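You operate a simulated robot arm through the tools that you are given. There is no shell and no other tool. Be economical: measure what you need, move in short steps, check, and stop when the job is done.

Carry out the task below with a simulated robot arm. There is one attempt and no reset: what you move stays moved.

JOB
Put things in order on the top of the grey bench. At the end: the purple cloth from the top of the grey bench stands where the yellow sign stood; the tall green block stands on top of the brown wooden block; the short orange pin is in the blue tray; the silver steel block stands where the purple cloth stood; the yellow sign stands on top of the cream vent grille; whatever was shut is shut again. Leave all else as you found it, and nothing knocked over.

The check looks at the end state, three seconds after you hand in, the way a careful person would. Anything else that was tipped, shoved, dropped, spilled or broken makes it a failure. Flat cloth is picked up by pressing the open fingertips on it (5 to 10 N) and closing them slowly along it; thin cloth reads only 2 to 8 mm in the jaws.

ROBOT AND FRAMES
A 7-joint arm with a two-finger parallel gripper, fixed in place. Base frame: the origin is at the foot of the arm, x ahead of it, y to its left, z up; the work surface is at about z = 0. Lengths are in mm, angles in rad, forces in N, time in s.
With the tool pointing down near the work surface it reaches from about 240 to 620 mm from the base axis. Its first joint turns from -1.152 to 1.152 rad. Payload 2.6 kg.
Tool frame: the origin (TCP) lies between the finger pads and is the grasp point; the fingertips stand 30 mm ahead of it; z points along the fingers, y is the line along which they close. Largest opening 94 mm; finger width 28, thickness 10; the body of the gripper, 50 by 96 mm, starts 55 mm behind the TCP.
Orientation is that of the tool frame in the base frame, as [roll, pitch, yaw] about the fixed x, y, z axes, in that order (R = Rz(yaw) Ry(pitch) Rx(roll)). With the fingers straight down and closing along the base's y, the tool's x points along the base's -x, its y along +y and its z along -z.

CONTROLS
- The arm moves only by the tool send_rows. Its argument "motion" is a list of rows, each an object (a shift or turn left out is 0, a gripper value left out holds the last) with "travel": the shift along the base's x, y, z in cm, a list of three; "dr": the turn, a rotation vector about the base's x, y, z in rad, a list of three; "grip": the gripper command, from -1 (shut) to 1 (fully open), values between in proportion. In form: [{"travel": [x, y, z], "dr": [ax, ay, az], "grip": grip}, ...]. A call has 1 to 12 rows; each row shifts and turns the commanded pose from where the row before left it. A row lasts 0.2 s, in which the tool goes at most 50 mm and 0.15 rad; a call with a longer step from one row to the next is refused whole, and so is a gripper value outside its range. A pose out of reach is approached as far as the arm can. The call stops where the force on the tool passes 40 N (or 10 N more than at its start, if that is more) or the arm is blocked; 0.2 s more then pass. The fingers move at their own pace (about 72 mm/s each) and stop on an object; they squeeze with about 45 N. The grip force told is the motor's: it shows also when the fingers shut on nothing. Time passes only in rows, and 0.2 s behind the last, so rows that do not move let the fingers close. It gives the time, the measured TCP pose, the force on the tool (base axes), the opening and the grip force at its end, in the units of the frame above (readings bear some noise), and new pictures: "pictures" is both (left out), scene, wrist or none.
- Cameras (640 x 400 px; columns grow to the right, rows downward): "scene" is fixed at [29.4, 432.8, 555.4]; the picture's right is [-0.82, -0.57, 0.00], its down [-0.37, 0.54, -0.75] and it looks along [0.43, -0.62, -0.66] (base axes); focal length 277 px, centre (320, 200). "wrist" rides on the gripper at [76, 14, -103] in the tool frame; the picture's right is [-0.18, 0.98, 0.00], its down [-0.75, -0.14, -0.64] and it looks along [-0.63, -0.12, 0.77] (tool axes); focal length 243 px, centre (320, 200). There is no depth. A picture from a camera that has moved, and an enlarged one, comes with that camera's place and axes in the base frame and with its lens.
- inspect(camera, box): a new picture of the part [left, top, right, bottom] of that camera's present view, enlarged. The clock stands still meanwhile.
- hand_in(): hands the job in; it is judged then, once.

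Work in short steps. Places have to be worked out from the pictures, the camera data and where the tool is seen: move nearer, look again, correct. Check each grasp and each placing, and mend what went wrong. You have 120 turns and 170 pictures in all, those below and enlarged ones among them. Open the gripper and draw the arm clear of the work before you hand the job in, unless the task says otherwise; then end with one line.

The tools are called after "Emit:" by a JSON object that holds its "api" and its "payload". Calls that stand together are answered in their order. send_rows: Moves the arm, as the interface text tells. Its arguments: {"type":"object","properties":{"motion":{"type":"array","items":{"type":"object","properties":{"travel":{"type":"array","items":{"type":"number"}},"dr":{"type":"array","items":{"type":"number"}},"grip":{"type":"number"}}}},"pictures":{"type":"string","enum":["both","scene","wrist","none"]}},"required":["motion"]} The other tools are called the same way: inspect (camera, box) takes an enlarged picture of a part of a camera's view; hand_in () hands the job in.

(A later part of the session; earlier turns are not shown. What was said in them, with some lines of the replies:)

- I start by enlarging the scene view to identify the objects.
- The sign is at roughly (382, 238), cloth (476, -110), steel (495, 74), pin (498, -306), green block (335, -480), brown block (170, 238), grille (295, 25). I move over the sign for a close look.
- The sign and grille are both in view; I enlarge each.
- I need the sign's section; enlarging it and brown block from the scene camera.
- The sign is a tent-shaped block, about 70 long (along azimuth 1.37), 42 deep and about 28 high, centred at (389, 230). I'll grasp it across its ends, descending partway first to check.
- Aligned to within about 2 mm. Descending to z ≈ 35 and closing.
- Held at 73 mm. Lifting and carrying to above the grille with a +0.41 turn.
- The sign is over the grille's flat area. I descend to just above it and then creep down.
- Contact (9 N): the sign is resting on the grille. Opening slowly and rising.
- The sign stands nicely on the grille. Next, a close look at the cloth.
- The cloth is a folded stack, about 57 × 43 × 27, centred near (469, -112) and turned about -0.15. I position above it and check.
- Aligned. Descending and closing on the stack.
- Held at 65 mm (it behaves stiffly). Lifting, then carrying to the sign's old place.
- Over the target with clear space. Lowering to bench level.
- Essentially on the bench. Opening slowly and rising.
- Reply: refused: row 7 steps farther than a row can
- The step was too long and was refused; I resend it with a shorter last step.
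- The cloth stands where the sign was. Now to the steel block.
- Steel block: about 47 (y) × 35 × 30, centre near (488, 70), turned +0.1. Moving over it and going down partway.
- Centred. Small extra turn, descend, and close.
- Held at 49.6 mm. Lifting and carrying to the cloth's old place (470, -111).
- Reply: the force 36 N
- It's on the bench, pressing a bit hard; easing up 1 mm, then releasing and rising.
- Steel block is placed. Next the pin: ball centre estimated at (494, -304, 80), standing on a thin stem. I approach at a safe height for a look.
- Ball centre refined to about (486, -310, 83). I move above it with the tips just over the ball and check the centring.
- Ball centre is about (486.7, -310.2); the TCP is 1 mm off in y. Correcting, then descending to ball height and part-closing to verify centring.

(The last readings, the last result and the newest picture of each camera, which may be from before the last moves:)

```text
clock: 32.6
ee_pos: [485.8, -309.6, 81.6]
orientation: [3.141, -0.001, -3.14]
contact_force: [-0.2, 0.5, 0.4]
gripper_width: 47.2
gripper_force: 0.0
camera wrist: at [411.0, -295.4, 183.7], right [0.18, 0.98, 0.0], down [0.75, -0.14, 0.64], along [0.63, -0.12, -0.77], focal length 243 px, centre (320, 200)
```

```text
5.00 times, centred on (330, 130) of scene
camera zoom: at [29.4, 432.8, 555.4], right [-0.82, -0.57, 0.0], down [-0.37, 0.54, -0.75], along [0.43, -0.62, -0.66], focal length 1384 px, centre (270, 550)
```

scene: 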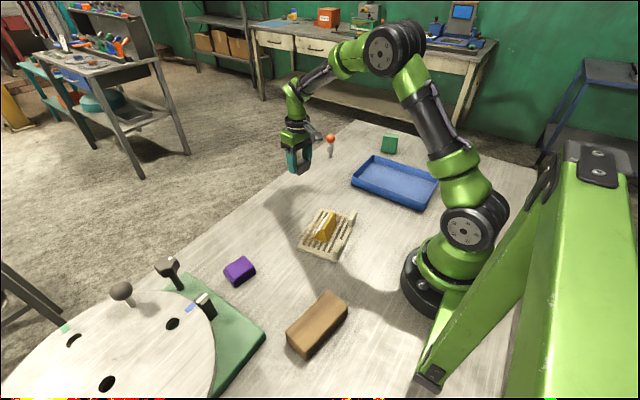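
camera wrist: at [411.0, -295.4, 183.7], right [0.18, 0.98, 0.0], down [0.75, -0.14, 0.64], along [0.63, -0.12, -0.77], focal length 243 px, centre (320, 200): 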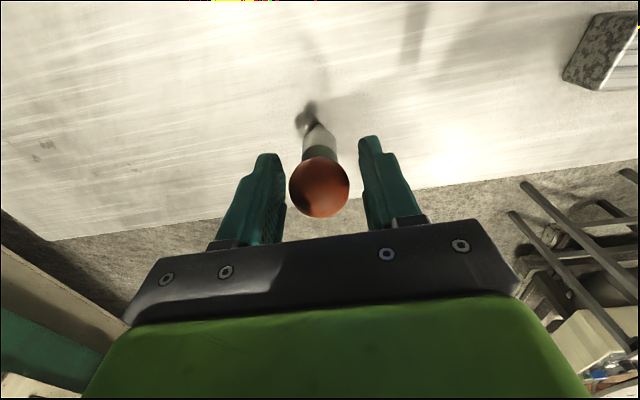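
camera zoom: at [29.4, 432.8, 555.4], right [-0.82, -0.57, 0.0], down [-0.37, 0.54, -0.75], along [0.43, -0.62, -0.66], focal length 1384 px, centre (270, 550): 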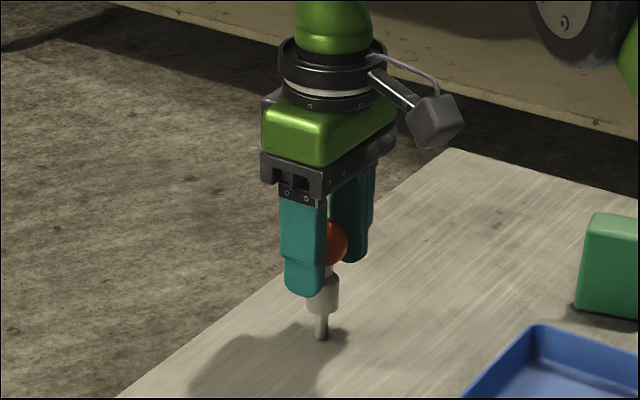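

Ball is centred within about 1 mm. Closing on it.

Emit:
{"api": "send_rows", "payload": {"motion": [{"travel": [0.05, -0.05, 0]}, {"grip": -0.25}, {"grip": -0.35}, {"grip": -0.5}, {"grip": -0.5}], "pictures": "wrist"}}

Emit:
{"api": "inspect", "payload": {"camera": "scene", "box": [290, 90, 370, 170]}}

```text
clock: 33.8
ee_pos: [486.2, -309.6, 82.4]
orientation: [3.14, 0.0, -3.14]
contact_force: [0.3, 0.5, 0.2]
gripper_width: 32.8
gripper_force: 44.7
camera wrist: at [411.6, -296.1, 183.4], right [0.18, 0.98, 0.0], down [0.75, -0.14, 0.64], along [0.63, -0.12, -0.77], focal length 243 px, centre (320, 200)
```

wrist: 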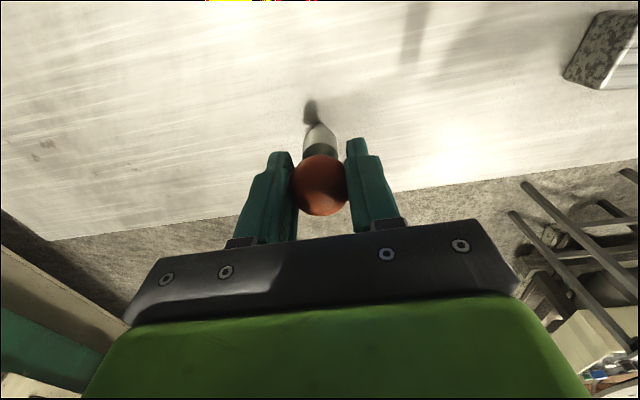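

```text
5.00 times, centred on (330, 130) of scene
camera zoom: at [29.4, 432.8, 555.4], right [-0.82, -0.57, 0.0], down [-0.37, 0.54, -0.75], along [0.43, -0.62, -0.66], focal length 1384 px, centre (270, 550)
```

zoom: 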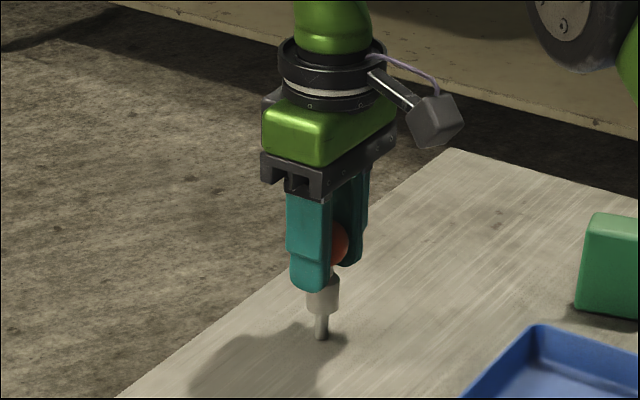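

Gripped at 32.8 mm with the pin upright. Lifting carefully, watching the force in case it sits in a hole.

Emit:
{"api": "send_rows", "payload": {"motion": [{"travel": [0, 0, 1.5]}, {"travel": [0, 0, 2.5]}, {"travel": [0, 0, 3]}, {}], "pictures": "none"}}

Emit:
{"api": "inspect", "payload": {"camera": "scene", "box": [290, 70, 450, 220]}}

```text
clock: 34.8
ee_pos: [485.9, -308.7, 153.3]
orientation: [3.141, 0.001, -3.14]
contact_force: [-0.4, 0.4, -1.1]
gripper_width: 32.4
gripper_force: 44.8
```

```text
2.67 times, centred on (370, 145) of scene
camera zoom: at [29.4, 432.8, 555.4], right [-0.82, -0.57, 0.0], down [-0.37, 0.54, -0.75], along [0.43, -0.62, -0.66], focal length 738 px, centre (187, 347)
```

zoom: 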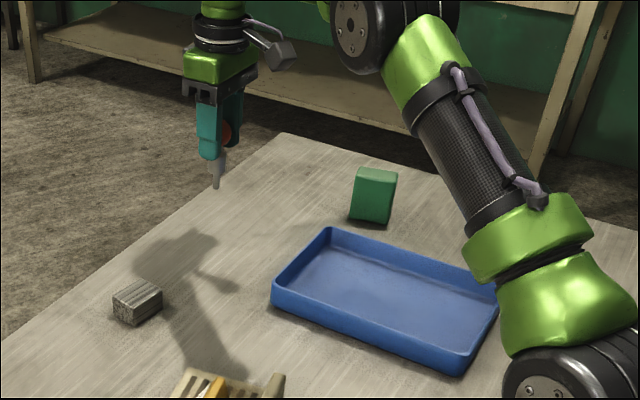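

Pin hangs upright. Carrying it over the tray, around (266, -290).

Emit:
{"api": "send_rows", "payload": {"motion": [{"travel": [-3.6, 0.4, 0]}, {"travel": [-3.7, 0.4, 0]}, {"travel": [-3.7, 0.4, 0]}, {"travel": [-3.7, 0.4, 0]}, {"travel": [-3.7, 0.3, 0]}, {"travel": [-3.6, 0, 0]}, {}], "pictures": "both"}}

Emit:
{"api": "inspect", "payload": {"camera": "scene", "box": [330, 110, 460, 220]}}

```text
clock: 36.4
ee_pos: [267.3, -290.6, 152.0]
orientation: [-3.141, 0.0, -3.139]
contact_force: [-0.4, 1.0, -1.1]
gripper_width: 32.9
gripper_force: 44.8
camera wrist: at [191.3, -276.6, 252.8], right [0.18, 0.98, 0.0], down [0.75, -0.14, 0.64], along [0.63, -0.12, -0.77], focal length 243 px, centre (320, 200)
```

scene: 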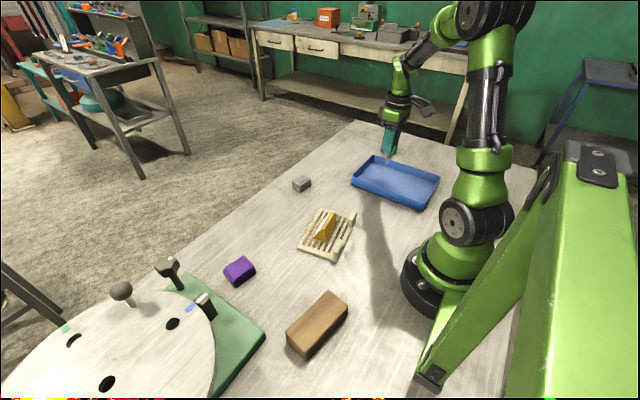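
wrist: 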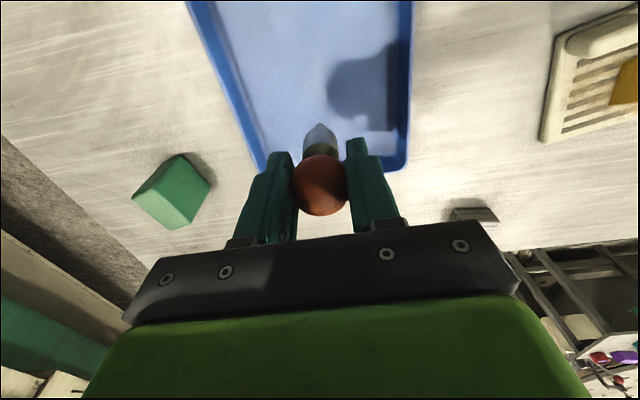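

```text
3.64 times, centred on (395, 165) of scene
camera zoom: at [29.4, 432.8, 555.4], right [-0.82, -0.57, 0.0], down [-0.37, 0.54, -0.75], along [0.43, -0.62, -0.66], focal length 1007 px, centre (47, 327)
```

zoom: 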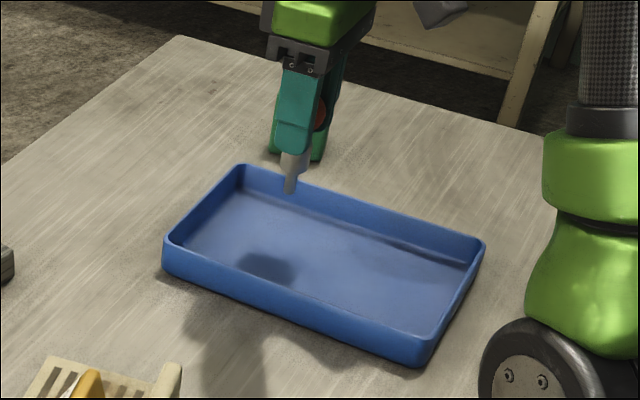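

Well inside the tray. Lowering: fast to ~10 mm above, then creeping.

Emit:
{"api": "send_rows", "payload": {"motion": [{"travel": [-0.4, 0.5, -3]}, {"travel": [0, 0, -2.5]}, {"travel": [0, 0, -0.5]}, {"travel": [0, 0, -0.2]}, {}], "pictures": "none"}}

Emit:
{"api": "inspect", "payload": {"camera": "scene", "box": [330, 110, 460, 220]}}

```text
clock: 37.6
ee_pos: [264.0, -284.9, 89.5]
orientation: [-3.141, 0.0, -3.14]
contact_force: [0.1, 0.3, -0.9]
gripper_width: 32.7
gripper_force: 44.8
```

```text
3.64 times, centred on (395, 165) of scene
camera zoom: at [29.4, 432.8, 555.4], right [-0.82, -0.57, 0.0], down [-0.37, 0.54, -0.75], along [0.43, -0.62, -0.66], focal length 1007 px, centre (47, 327)
```

zoom: 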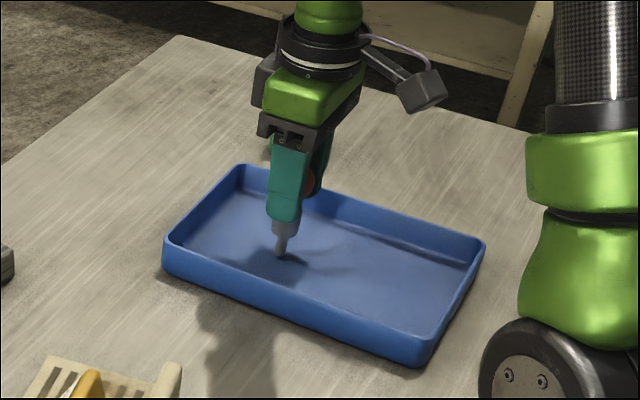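

Emit:
{"api": "send_rows", "payload": {"motion": [{"travel": [0, 0, -0.1]}, {"travel": [0, 0, -0.1]}, {"travel": [0, 0, -0.1]}, {}], "pictures": "none"}}

```text
clock: 38.6
ee_pos: [263.4, -287.0, 85.8]
orientation: [3.141, -0.001, -3.14]
contact_force: [-0.8, -0.2, 3.6]
gripper_width: 32.5
gripper_force: 45.1
```

Touching the tray floor (3.6 N). Opening gently, without moving yet, and checking.

Emit:
{"api": "send_rows", "payload": {"motion": [{"grip": -0.28}, {"grip": -0.2}, {"grip": -0.1}, {"grip": 0.1}, {"grip": 0.3}, {}], "pictures": "wrist"}}

Emit:
{"api": "inspect", "payload": {"camera": "scene", "box": [330, 110, 460, 220]}}

```text
clock: 40.0
ee_pos: [263.9, -286.7, 85.8]
orientation: [3.141, 0.002, 3.141]
contact_force: [0.0, -0.2, -0.1]
gripper_width: 61.2
gripper_force: 0.0
camera wrist: at [187.4, -272.2, 187.1], right [0.18, 0.98, 0.0], down [0.75, -0.14, 0.64], along [0.63, -0.12, -0.77], focal length 243 px, centre (320, 200)
```

wrist: 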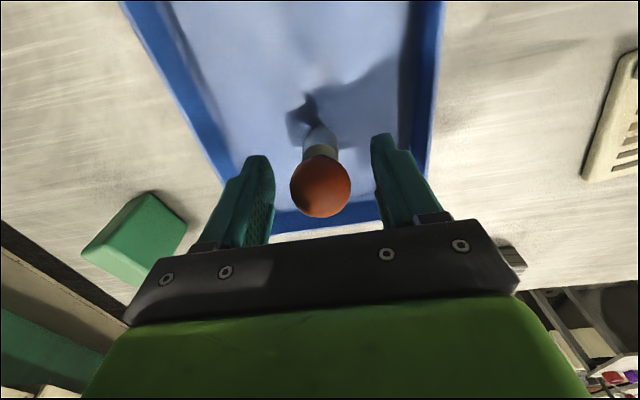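

```text
3.64 times, centred on (395, 165) of scene
camera zoom: at [29.4, 432.8, 555.4], right [-0.82, -0.57, 0.0], down [-0.37, 0.54, -0.75], along [0.43, -0.62, -0.66], focal length 1007 px, centre (47, 327)
```

zoom: 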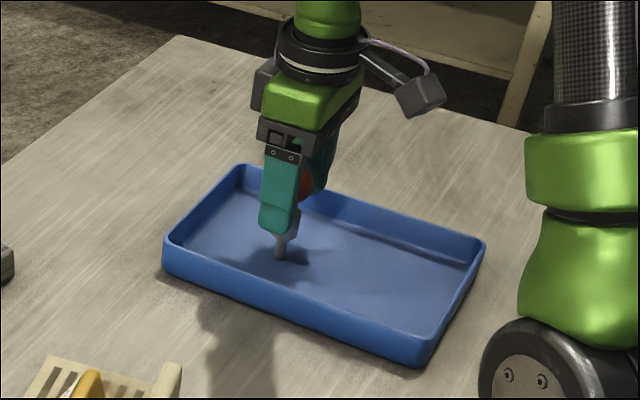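

The pin stands on its own. Rising straight up.

Emit:
{"api": "send_rows", "payload": {"motion": [{"travel": [0, 0, 2], "grip": 0.3}, {"travel": [0, 0, 4]}, {"travel": [0, 0, 4]}, {}, {"grip": 1}], "pictures": "wrist"}}

Emit:
{"api": "inspect", "payload": {"camera": "scene", "box": [330, 110, 460, 220]}}

```text
clock: 41.2
ee_pos: [262.7, -284.7, 188.6]
orientation: [-3.141, 0.002, -3.139]
contact_force: [0.1, -0.7, -0.5]
gripper_width: 94.0
gripper_force: 0.0
camera wrist: at [187.3, -270.8, 288.7], right [0.18, 0.98, 0.0], down [0.75, -0.14, 0.64], along [0.63, -0.12, -0.77], focal length 243 px, centre (320, 200)
```

wrist: 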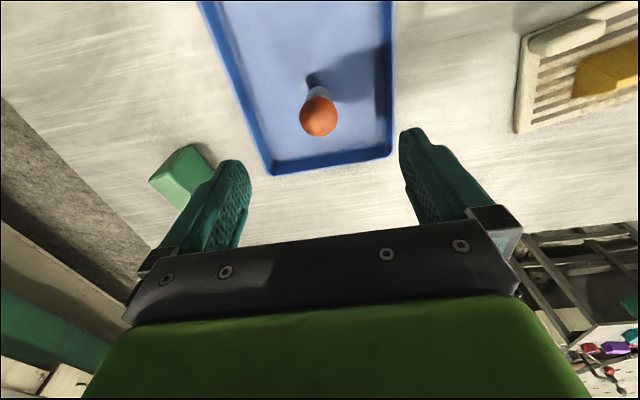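

```text
3.64 times, centred on (395, 165) of scene
camera zoom: at [29.4, 432.8, 555.4], right [-0.82, -0.57, 0.0], down [-0.37, 0.54, -0.75], along [0.43, -0.62, -0.66], focal length 1007 px, centre (47, 327)
```

zoom: 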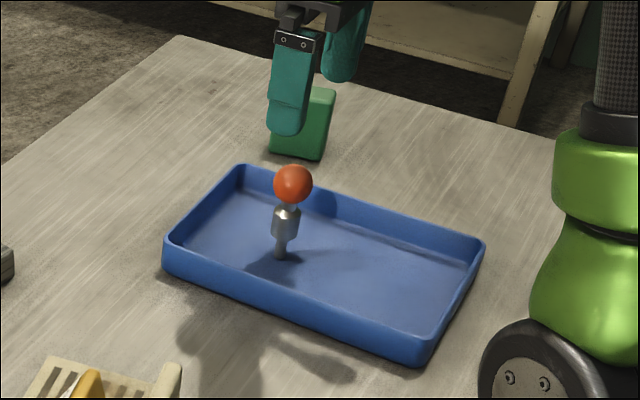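

Pin stands in the tray. Now over to the green block; rotating the tool somewhat for a look.

Emit:
{"api": "send_rows", "payload": {"motion": [{"travel": [0.5, -4, 0.5]}, {"travel": [0.5, -4, 0.5]}, {"travel": [0.5, -4, 0]}, {"travel": [0.5, -4, 0]}, {}], "pictures": "wrist"}}

Emit:
{"api": "inspect", "payload": {"camera": "scene", "box": [360, 110, 440, 170]}}

```text
clock: 42.4
ee_pos: [284.2, -446.3, 196.5]
orientation: [-3.141, -0.001, 3.141]
contact_force: [-0.6, 0.9, 0.2]
gripper_width: 94.2
gripper_force: 0.1
camera wrist: at [207.7, -431.9, 297.7], right [0.18, 0.98, 0.0], down [0.75, -0.14, 0.64], along [0.63, -0.12, -0.77], focal length 243 px, centre (320, 200)
```

wrist: 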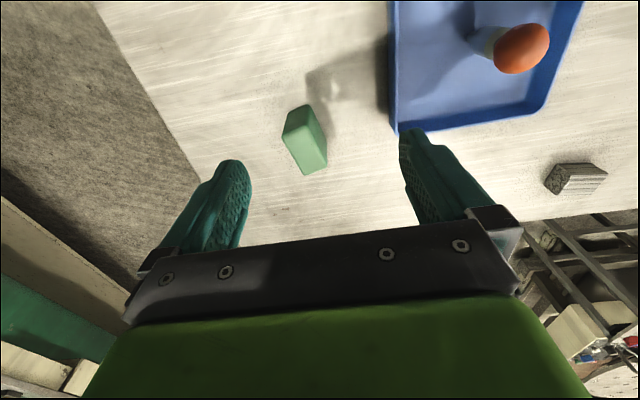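

```text
6.67 times, centred on (400, 140) of scene
camera zoom: at [29.4, 432.7, 555.4], right [-0.82, -0.57, 0.0], down [-0.37, 0.54, -0.75], along [0.43, -0.62, -0.66], focal length 1846 px, centre (-213, 600)
```

zoom: 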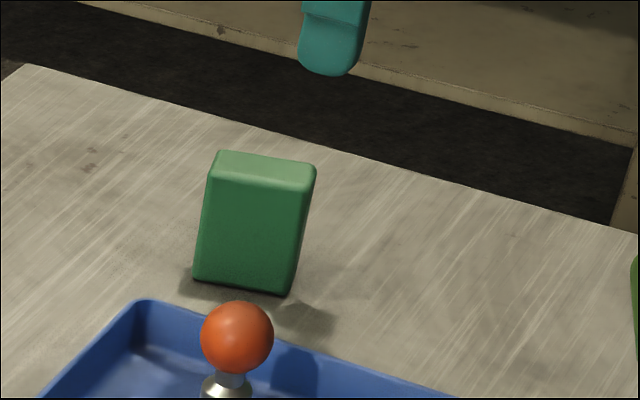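

Emit:
{"api": "inspect", "payload": {"camera": "wrist", "box": [256, 90, 356, 190]}}

```text
4.00 times, centred on (306, 140) of wrist
camera zoom: at [207.7, -431.9, 297.7], right [0.18, 0.98, 0.0], down [0.75, -0.14, 0.64], along [0.63, -0.12, -0.77], focal length 970 px, centre (376, 440)
```

zoom: 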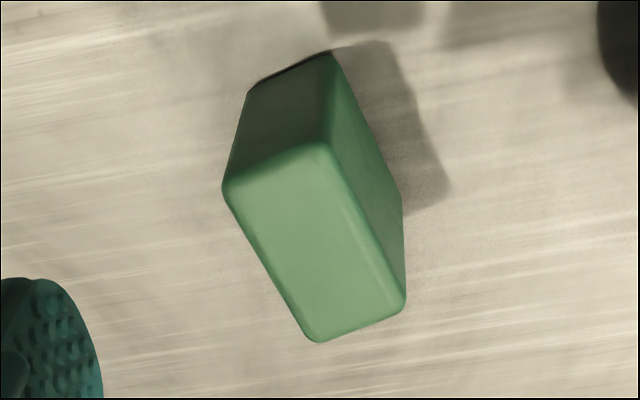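

Green block footprint: about 29 × 51, height ~68, centre (328, -471), turned +0.24. Moving above, tips just clear, to check.

Emit:
{"api": "send_rows", "payload": {"motion": [{"travel": [2.2, -1.2, 0], "dr": [0, 0, 0.12]}, {"travel": [2.2, -1.2, 0], "dr": [0, 0, 0.12]}, {"travel": [0, 0, -4]}, {"travel": [0, 0, -4]}, {}], "pictures": "wrist"}}

Emit:
{"api": "inspect", "payload": {"camera": "wrist", "box": [220, 60, 420, 240]}}

```text
clock: 43.6
ee_pos: [328.0, -468.8, 118.5]
orientation: [-3.14, 0.0, -2.897]
contact_force: [0.2, -0.6, -0.6]
gripper_width: 94.0
gripper_force: 0.0
camera wrist: at [250.2, -474.5, 219.8], right [-0.06, 1.0, 0.0], down [0.77, 0.04, 0.64], along [0.64, 0.04, -0.77], focal length 243 px, centre (320, 200)
```

wrist: 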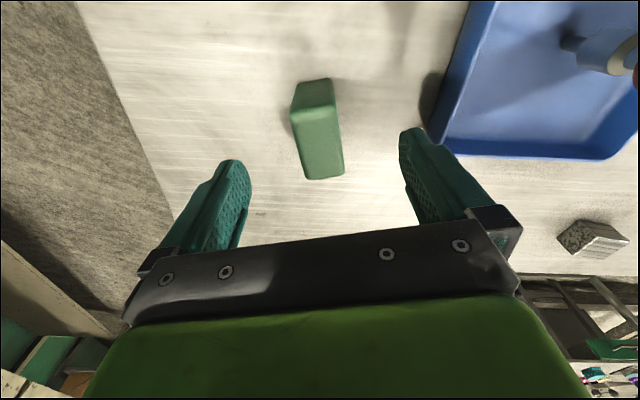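

```text
2.22 times, centred on (320, 150) of wrist
camera zoom: at [250.2, -474.5, 219.8], right [-0.06, 1.0, 0.0], down [0.77, 0.04, 0.64], along [0.64, 0.04, -0.77], focal length 539 px, centre (320, 311)
```

zoom: 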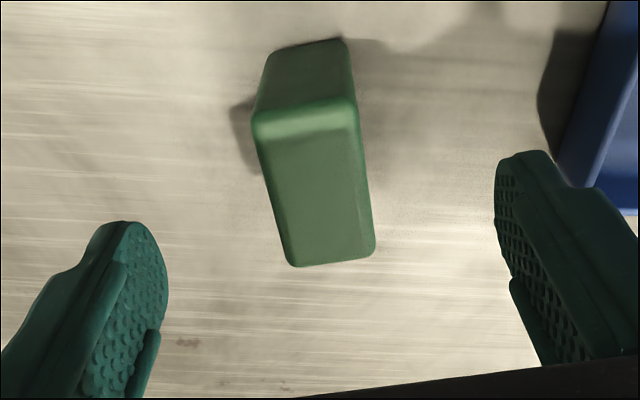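

Aligned in yaw; about 2 mm off in y. Correcting, descending to z ≈ 45, and closing.

Emit:
{"api": "send_rows", "payload": {"motion": [{"travel": [-0.2, -0.2, -2.5]}, {"travel": [0, 0, -3]}, {"travel": [0, 0, -1.8]}, {"grip": 0.1}, {"grip": -0.2}, {"grip": -0.5}, {"grip": -0.6}, {}], "pictures": "wrist"}}

```text
clock: 45.4
ee_pos: [324.2, -471.9, 44.7]
orientation: [-3.141, 0.0, -2.899]
contact_force: [-0.6, 0.4, -0.6]
gripper_width: 35.4
gripper_force: 45.2
camera wrist: at [247.0, -475.7, 145.3], right [-0.06, 1.0, 0.0], down [0.77, 0.04, 0.64], along [0.64, 0.04, -0.77], focal length 243 px, centre (320, 200)
```

wrist: 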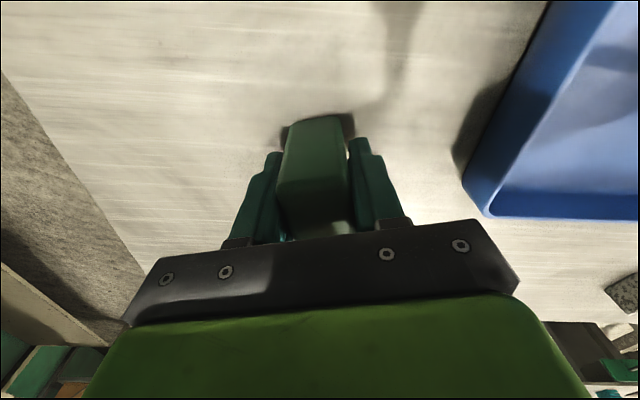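

Held at 35.4 mm. Lifting high and travelling around the front of the base.

Emit:
{"api": "send_rows", "payload": {"motion": [{"travel": [0, 0, 3]}, {"travel": [0, 0, 4.5]}, {"travel": [0, 0, 4.5]}, {"travel": [0, 0, 4]}, {"travel": [0.5, 4.8, 0]}, {"travel": [0.5, 4.8, 0]}, {"travel": [0.5, 4.8, 0]}, {"travel": [0.5, 4.8, 0]}, {"travel": [0, 4.9, 0]}, {"travel": [0, 4.9, 0]}, {"travel": [0, 4.9, 0]}, {"travel": [0, 4.9, 0]}], "pictures": "none"}}

Emit:
{"api": "send_rows", "payload": {"motion": [{"travel": [0, 4.9, 0]}, {"travel": [0, 4.9, 0]}, {"travel": [-1, 4.8, 0]}, {"travel": [-2, 4.5, 0]}, {"travel": [-2, 4.5, 0]}, {"travel": [-2, 3, 0]}, {}], "pictures": "both"}}

```text
clock: 48.0
ee_pos: [345.7, -82.1, 206.0]
orientation: [3.141, 0.0, -2.901]
contact_force: [0.3, -0.4, 0.1]
gripper_width: 35.6
gripper_force: 44.5
```

```text
clock: 49.6
ee_pos: [273.7, 181.4, 204.3]
orientation: [3.14, 0.0, -2.9]
contact_force: [0.3, -0.4, -1.2]
gripper_width: 35.8
gripper_force: 45.3
camera wrist: at [197.5, 176.7, 304.8], right [-0.06, 1.0, 0.0], down [0.77, 0.04, 0.64], along [0.64, 0.04, -0.77], focal length 243 px, centre (320, 200)
```

scene: 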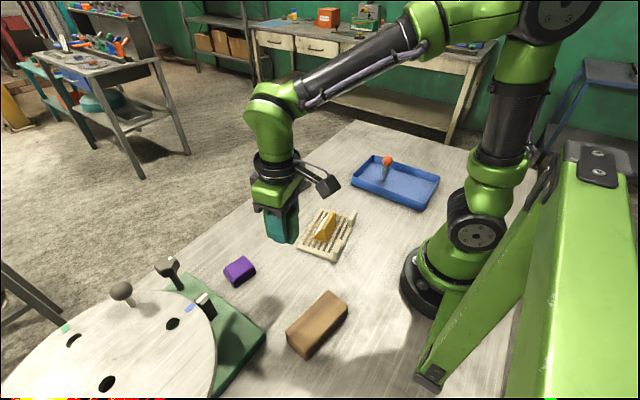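
wrist: 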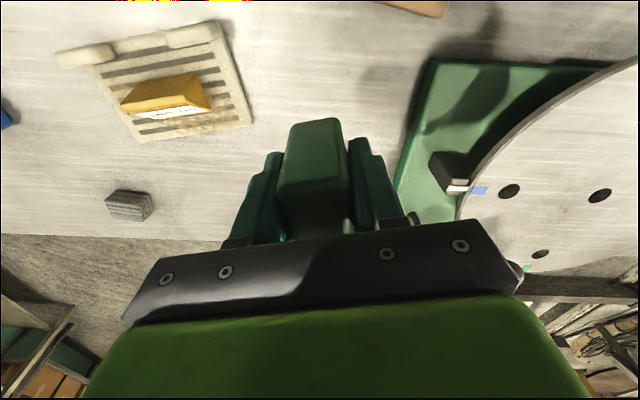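

Brown block is unobstructed in the scene view; enlarging for precise placement.

Emit:
{"api": "inspect", "payload": {"camera": "scene", "box": [272, 280, 368, 370]}}

```text
4.44 times, centred on (320, 325) of scene
camera zoom: at [29.4, 432.8, 555.4], right [-0.82, -0.57, 0.0], down [-0.37, 0.54, -0.75], along [0.43, -0.62, -0.66], focal length 1230 px, centre (320, -356)
```

zoom: 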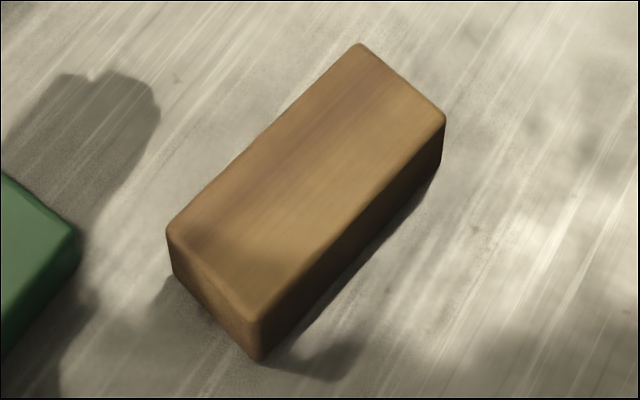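

Brown block: centre (172, 235), about 114 × 52 × 44 high, long axis at azimuth 1.41. I'll turn the green block +1.17 so it lies lengthwise along it, moving above it at height.

Emit:
{"api": "send_rows", "payload": {"motion": [{"travel": [-1.2, 0.7, 0], "dr": [0, 0, 0.146]}, {"travel": [-1.2, 0.7, 0], "dr": [0, 0, 0.146]}, {"travel": [-1.2, 0.7, 0], "dr": [0, 0, 0.146]}, {"travel": [-1.2, 0.7, 0], "dr": [0, 0, 0.146]}, {"travel": [-1.3, 0.7, 0], "dr": [0, 0, 0.146]}, {"travel": [-1.3, 0.7, 0], "dr": [0, 0, 0.146]}, {"travel": [-1.3, 0.6, 0], "dr": [0, 0, 0.146]}, {"travel": [-1.4, 0.6, 0], "dr": [0, 0, 0.146]}, {}], "pictures": "both"}}

```text
clock: 51.6
ee_pos: [173.3, 237.1, 202.9]
orientation: [-3.141, -0.001, -1.727]
contact_force: [-0.4, -0.2, -1.1]
gripper_width: 35.6
gripper_force: 44.9
camera wrist: at [147.6, 162.6, 303.5], right [-0.94, 0.34, 0.0], down [0.26, 0.72, 0.64], along [0.22, 0.6, -0.77], focal length 243 px, centre (320, 200)
```

scene: 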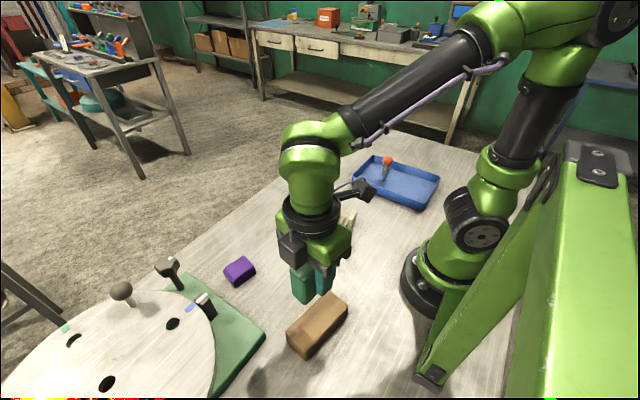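
wrist: 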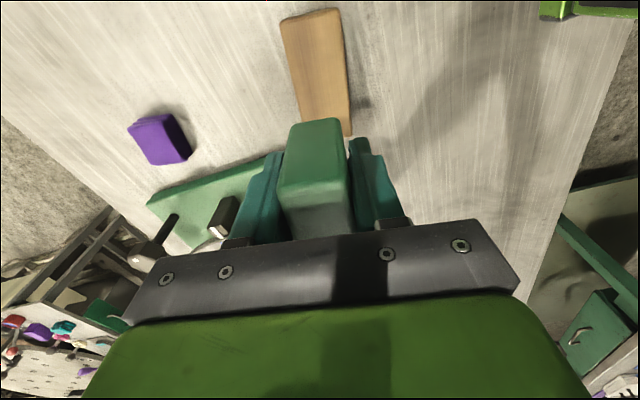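

Both views agree within several mm (along the block's length only). Shifting slightly and lowering to ~8 mm above the brown block.

Emit:
{"api": "send_rows", "payload": {"motion": [{"travel": [-0.2, -0.6, -4]}, {"travel": [0, 0, -4]}, {"travel": [0, 0, -2.2]}, {}], "pictures": "both"}}

Emit:
{"api": "inspect", "payload": {"camera": "scene", "box": [262, 250, 382, 370]}}

```text
clock: 52.6
ee_pos: [169.9, 230.1, 100.6]
orientation: [-3.141, 0.001, -1.731]
contact_force: [0.0, -0.1, -0.2]
gripper_width: 35.7
gripper_force: 44.6
camera wrist: at [145.0, 155.6, 202.0], right [-0.94, 0.34, 0.0], down [0.26, 0.72, 0.64], along [0.22, 0.6, -0.77], focal length 243 px, centre (320, 200)
```

scene: 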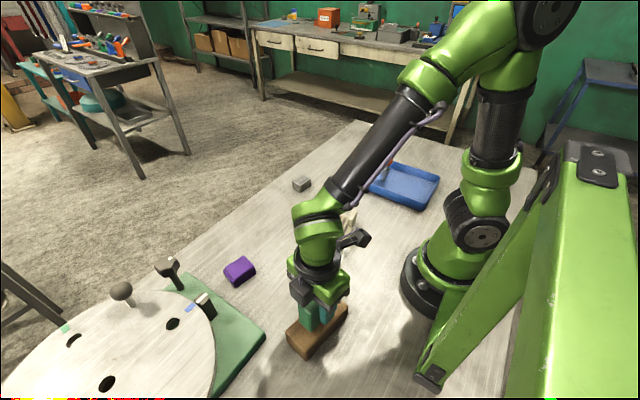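
wrist: 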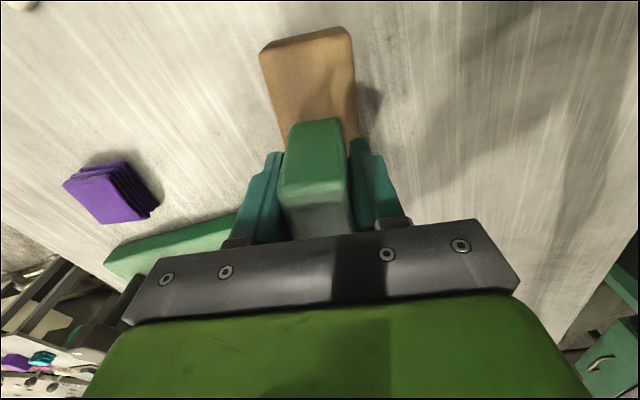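

```text
3.33 times, centred on (322, 310) of scene
camera zoom: at [29.4, 432.8, 555.4], right [-0.82, -0.57, 0.0], down [-0.37, 0.54, -0.75], along [0.43, -0.62, -0.66], focal length 923 px, centre (313, -167)
```

zoom: 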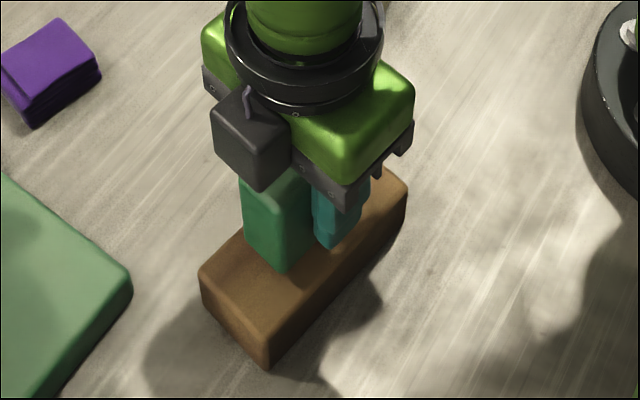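

Well centred over the brown block. Creeping down to contact.

Emit:
{"api": "send_rows", "payload": {"motion": [{"travel": [0, 0, -0.7]}, {"travel": [0, 0, -0.2]}, {"travel": [0, 0, -0.15]}, {}], "pictures": "none"}}

```text
clock: 53.6
ee_pos: [169.9, 229.0, 90.9]
orientation: [3.14, 0.001, -1.732]
contact_force: [-0.6, 0.3, -0.6]
gripper_width: 35.5
gripper_force: 45.0
```

Emit:
{"api": "send_rows", "payload": {"motion": [{"travel": [0, 0, -0.12]}, {"travel": [0, 0, -0.12]}, {}], "pictures": "none"}}

```text
clock: 54.4
ee_pos: [171.6, 230.7, 88.3]
orientation: [3.14, 0.002, -1.733]
contact_force: [-1.0, -0.6, 1.7]
gripper_width: 35.4
gripper_force: 44.9
```

Emit:
{"api": "send_rows", "payload": {"motion": [{"travel": [0, 0, -0.08]}, {}], "pictures": "none"}}

```text
clock: 55.0
ee_pos: [173.2, 230.5, 89.3]
orientation: [-3.14, 0.001, -1.732]
contact_force: [-4.9, -7.3, 26.6]
gripper_width: 35.4
gripper_force: 45.0
```

Firm contact. Easing up slightly, opening gently, then rising.

Emit:
{"api": "send_rows", "payload": {"motion": [{"travel": [0, 0, 0.08]}, {"grip": -0.22}, {"grip": -0.1}, {"grip": 0.2}, {"grip": 0.5}, {"travel": [0, 0, 3]}, {"travel": [0, 0, 4.5]}, {"travel": [0, 0, 4.5]}, {}], "pictures": "both"}}

Emit:
{"api": "inspect", "payload": {"camera": "scene", "box": [262, 250, 382, 370]}}

```text
clock: 57.0
ee_pos: [169.8, 233.1, 209.8]
orientation: [3.142, 0.0, -1.73]
contact_force: [0.0, 0.8, 0.3]
gripper_width: 70.5
gripper_force: 0.1
camera wrist: at [144.0, 158.2, 310.3], right [-0.94, 0.34, 0.0], down [0.26, 0.72, 0.64], along [0.22, 0.6, -0.77], focal length 243 px, centre (320, 200)
```

scene: 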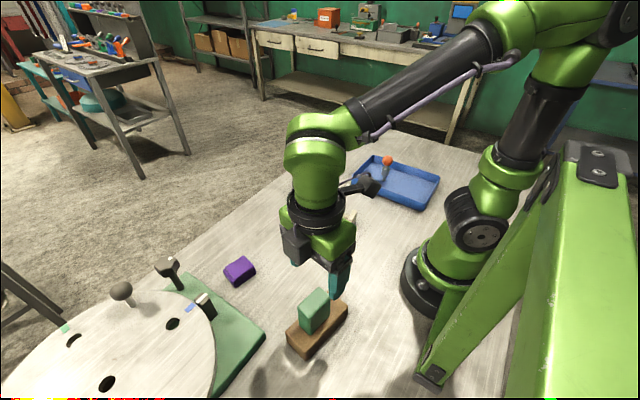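
wrist: 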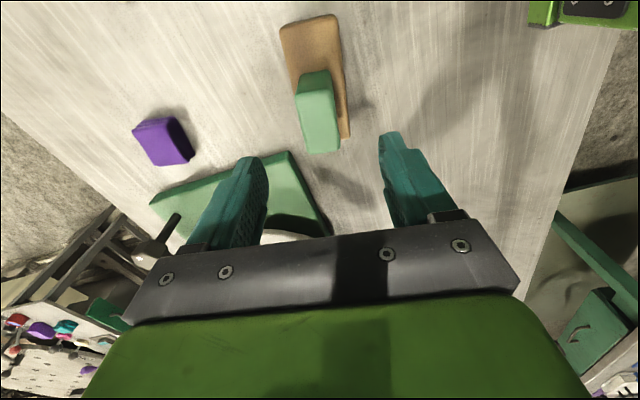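

```text
3.33 times, centred on (322, 310) of scene
camera zoom: at [29.4, 432.8, 555.4], right [-0.82, -0.57, 0.0], down [-0.37, 0.54, -0.75], along [0.43, -0.62, -0.66], focal length 923 px, centre (313, -167)
```

zoom: 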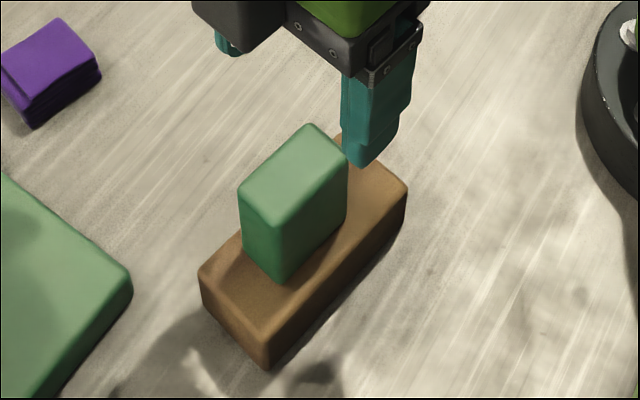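

The green block stands squarely on the brown one. Drawing the arm clear and doing a final overall check.

Emit:
{"api": "send_rows", "payload": {"motion": [{"travel": [0, 0, 4], "grip": 1}, {"travel": [3.5, -3, 0], "dr": [0, 0, -0.14]}, {"travel": [3.5, -3, 0], "dr": [0, 0, -0.14]}, {"travel": [3.5, -3, 0], "dr": [0, 0, -0.14]}, {"travel": [3.5, -3, 0], "dr": [0, 0, -0.14]}, {"travel": [3.5, -3, 0], "dr": [0, 0, -0.14]}, {"travel": [3.5, -3, 0], "dr": [0, 0, -0.14]}, {"travel": [3.5, -3, 0], "dr": [0, 0, -0.14]}, {"travel": [3, -0.5, 0], "dr": [0, 0, -0.14]}, {"dr": [0, 0, -0.14]}, {"dr": [0, 0, -0.14]}, {}], "pictures": "both"}}

Emit:
{"api": "inspect", "payload": {"camera": "scene", "box": [200, 120, 460, 282]}}

Emit:
{"api": "inspect", "payload": {"camera": "scene", "box": [40, 220, 360, 400]}}

```text
clock: 59.6
ee_pos: [445.2, 14.2, 248.0]
orientation: [3.141, 0.001, -3.133]
contact_force: [0.4, -0.4, -0.2]
gripper_width: 94.1
gripper_force: 0.1
camera wrist: at [370.2, 27.9, 349.7], right [0.18, 0.98, 0.0], down [0.75, -0.13, 0.64], along [0.63, -0.11, -0.77], focal length 243 px, centre (320, 200)
```

scene: 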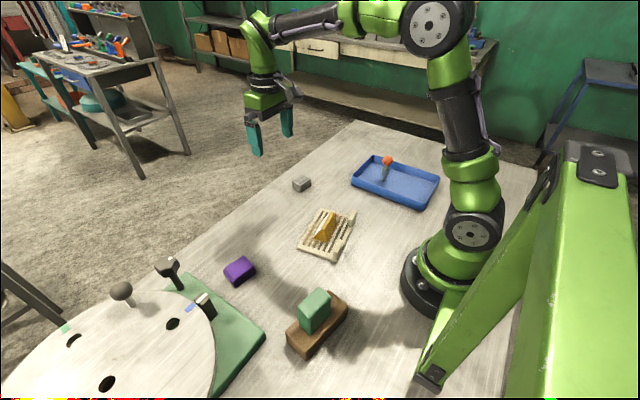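
wrist: 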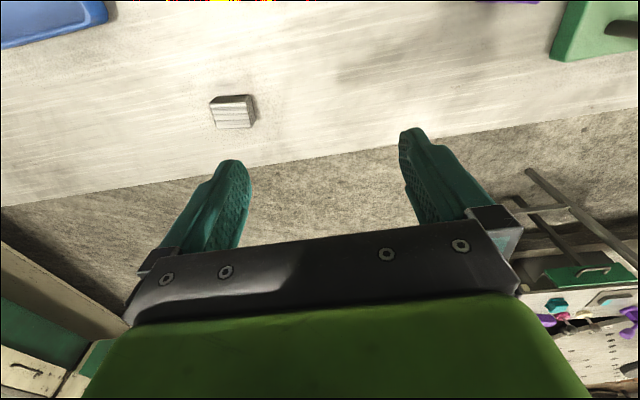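

```text
2.46 times, centred on (330, 201) of scene
camera zoom: at [29.4, 432.8, 555.4], right [-0.82, -0.57, 0.0], down [-0.37, 0.54, -0.75], along [0.43, -0.62, -0.66], focal length 682 px, centre (295, 198)
```

zoom: 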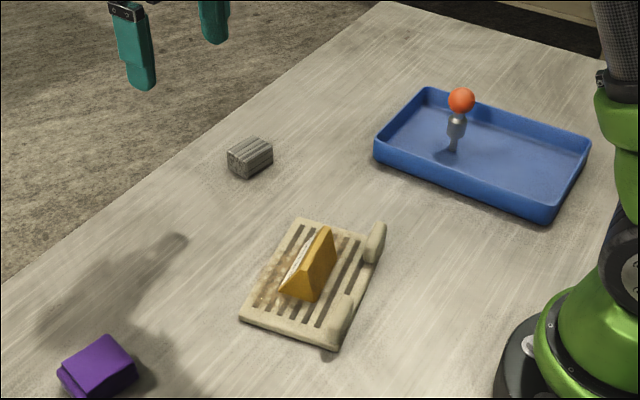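

```text
2.00 times, centred on (200, 310) of scene
camera zoom: at [29.4, 432.8, 555.4], right [-0.82, -0.57, 0.0], down [-0.37, 0.54, -0.75], along [0.43, -0.62, -0.66], focal length 554 px, centre (560, -20)
```

zoom: 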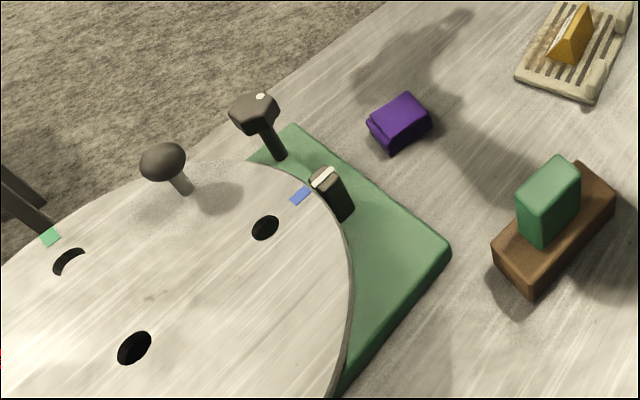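

All five placements check out: the steel block covers the cloth's old pixels, the pin is upright in the tray, and nothing else has moved. The arm is clear, so I hand in.

Emit:
{"api": "hand_in", "payload": {}}

```text
The job is handed in.
```

I finished all five moves and handed the job in. In the last pictures everything is in its place, nothing is knocked over, and I never opened anything, so nothing needed shutting again.
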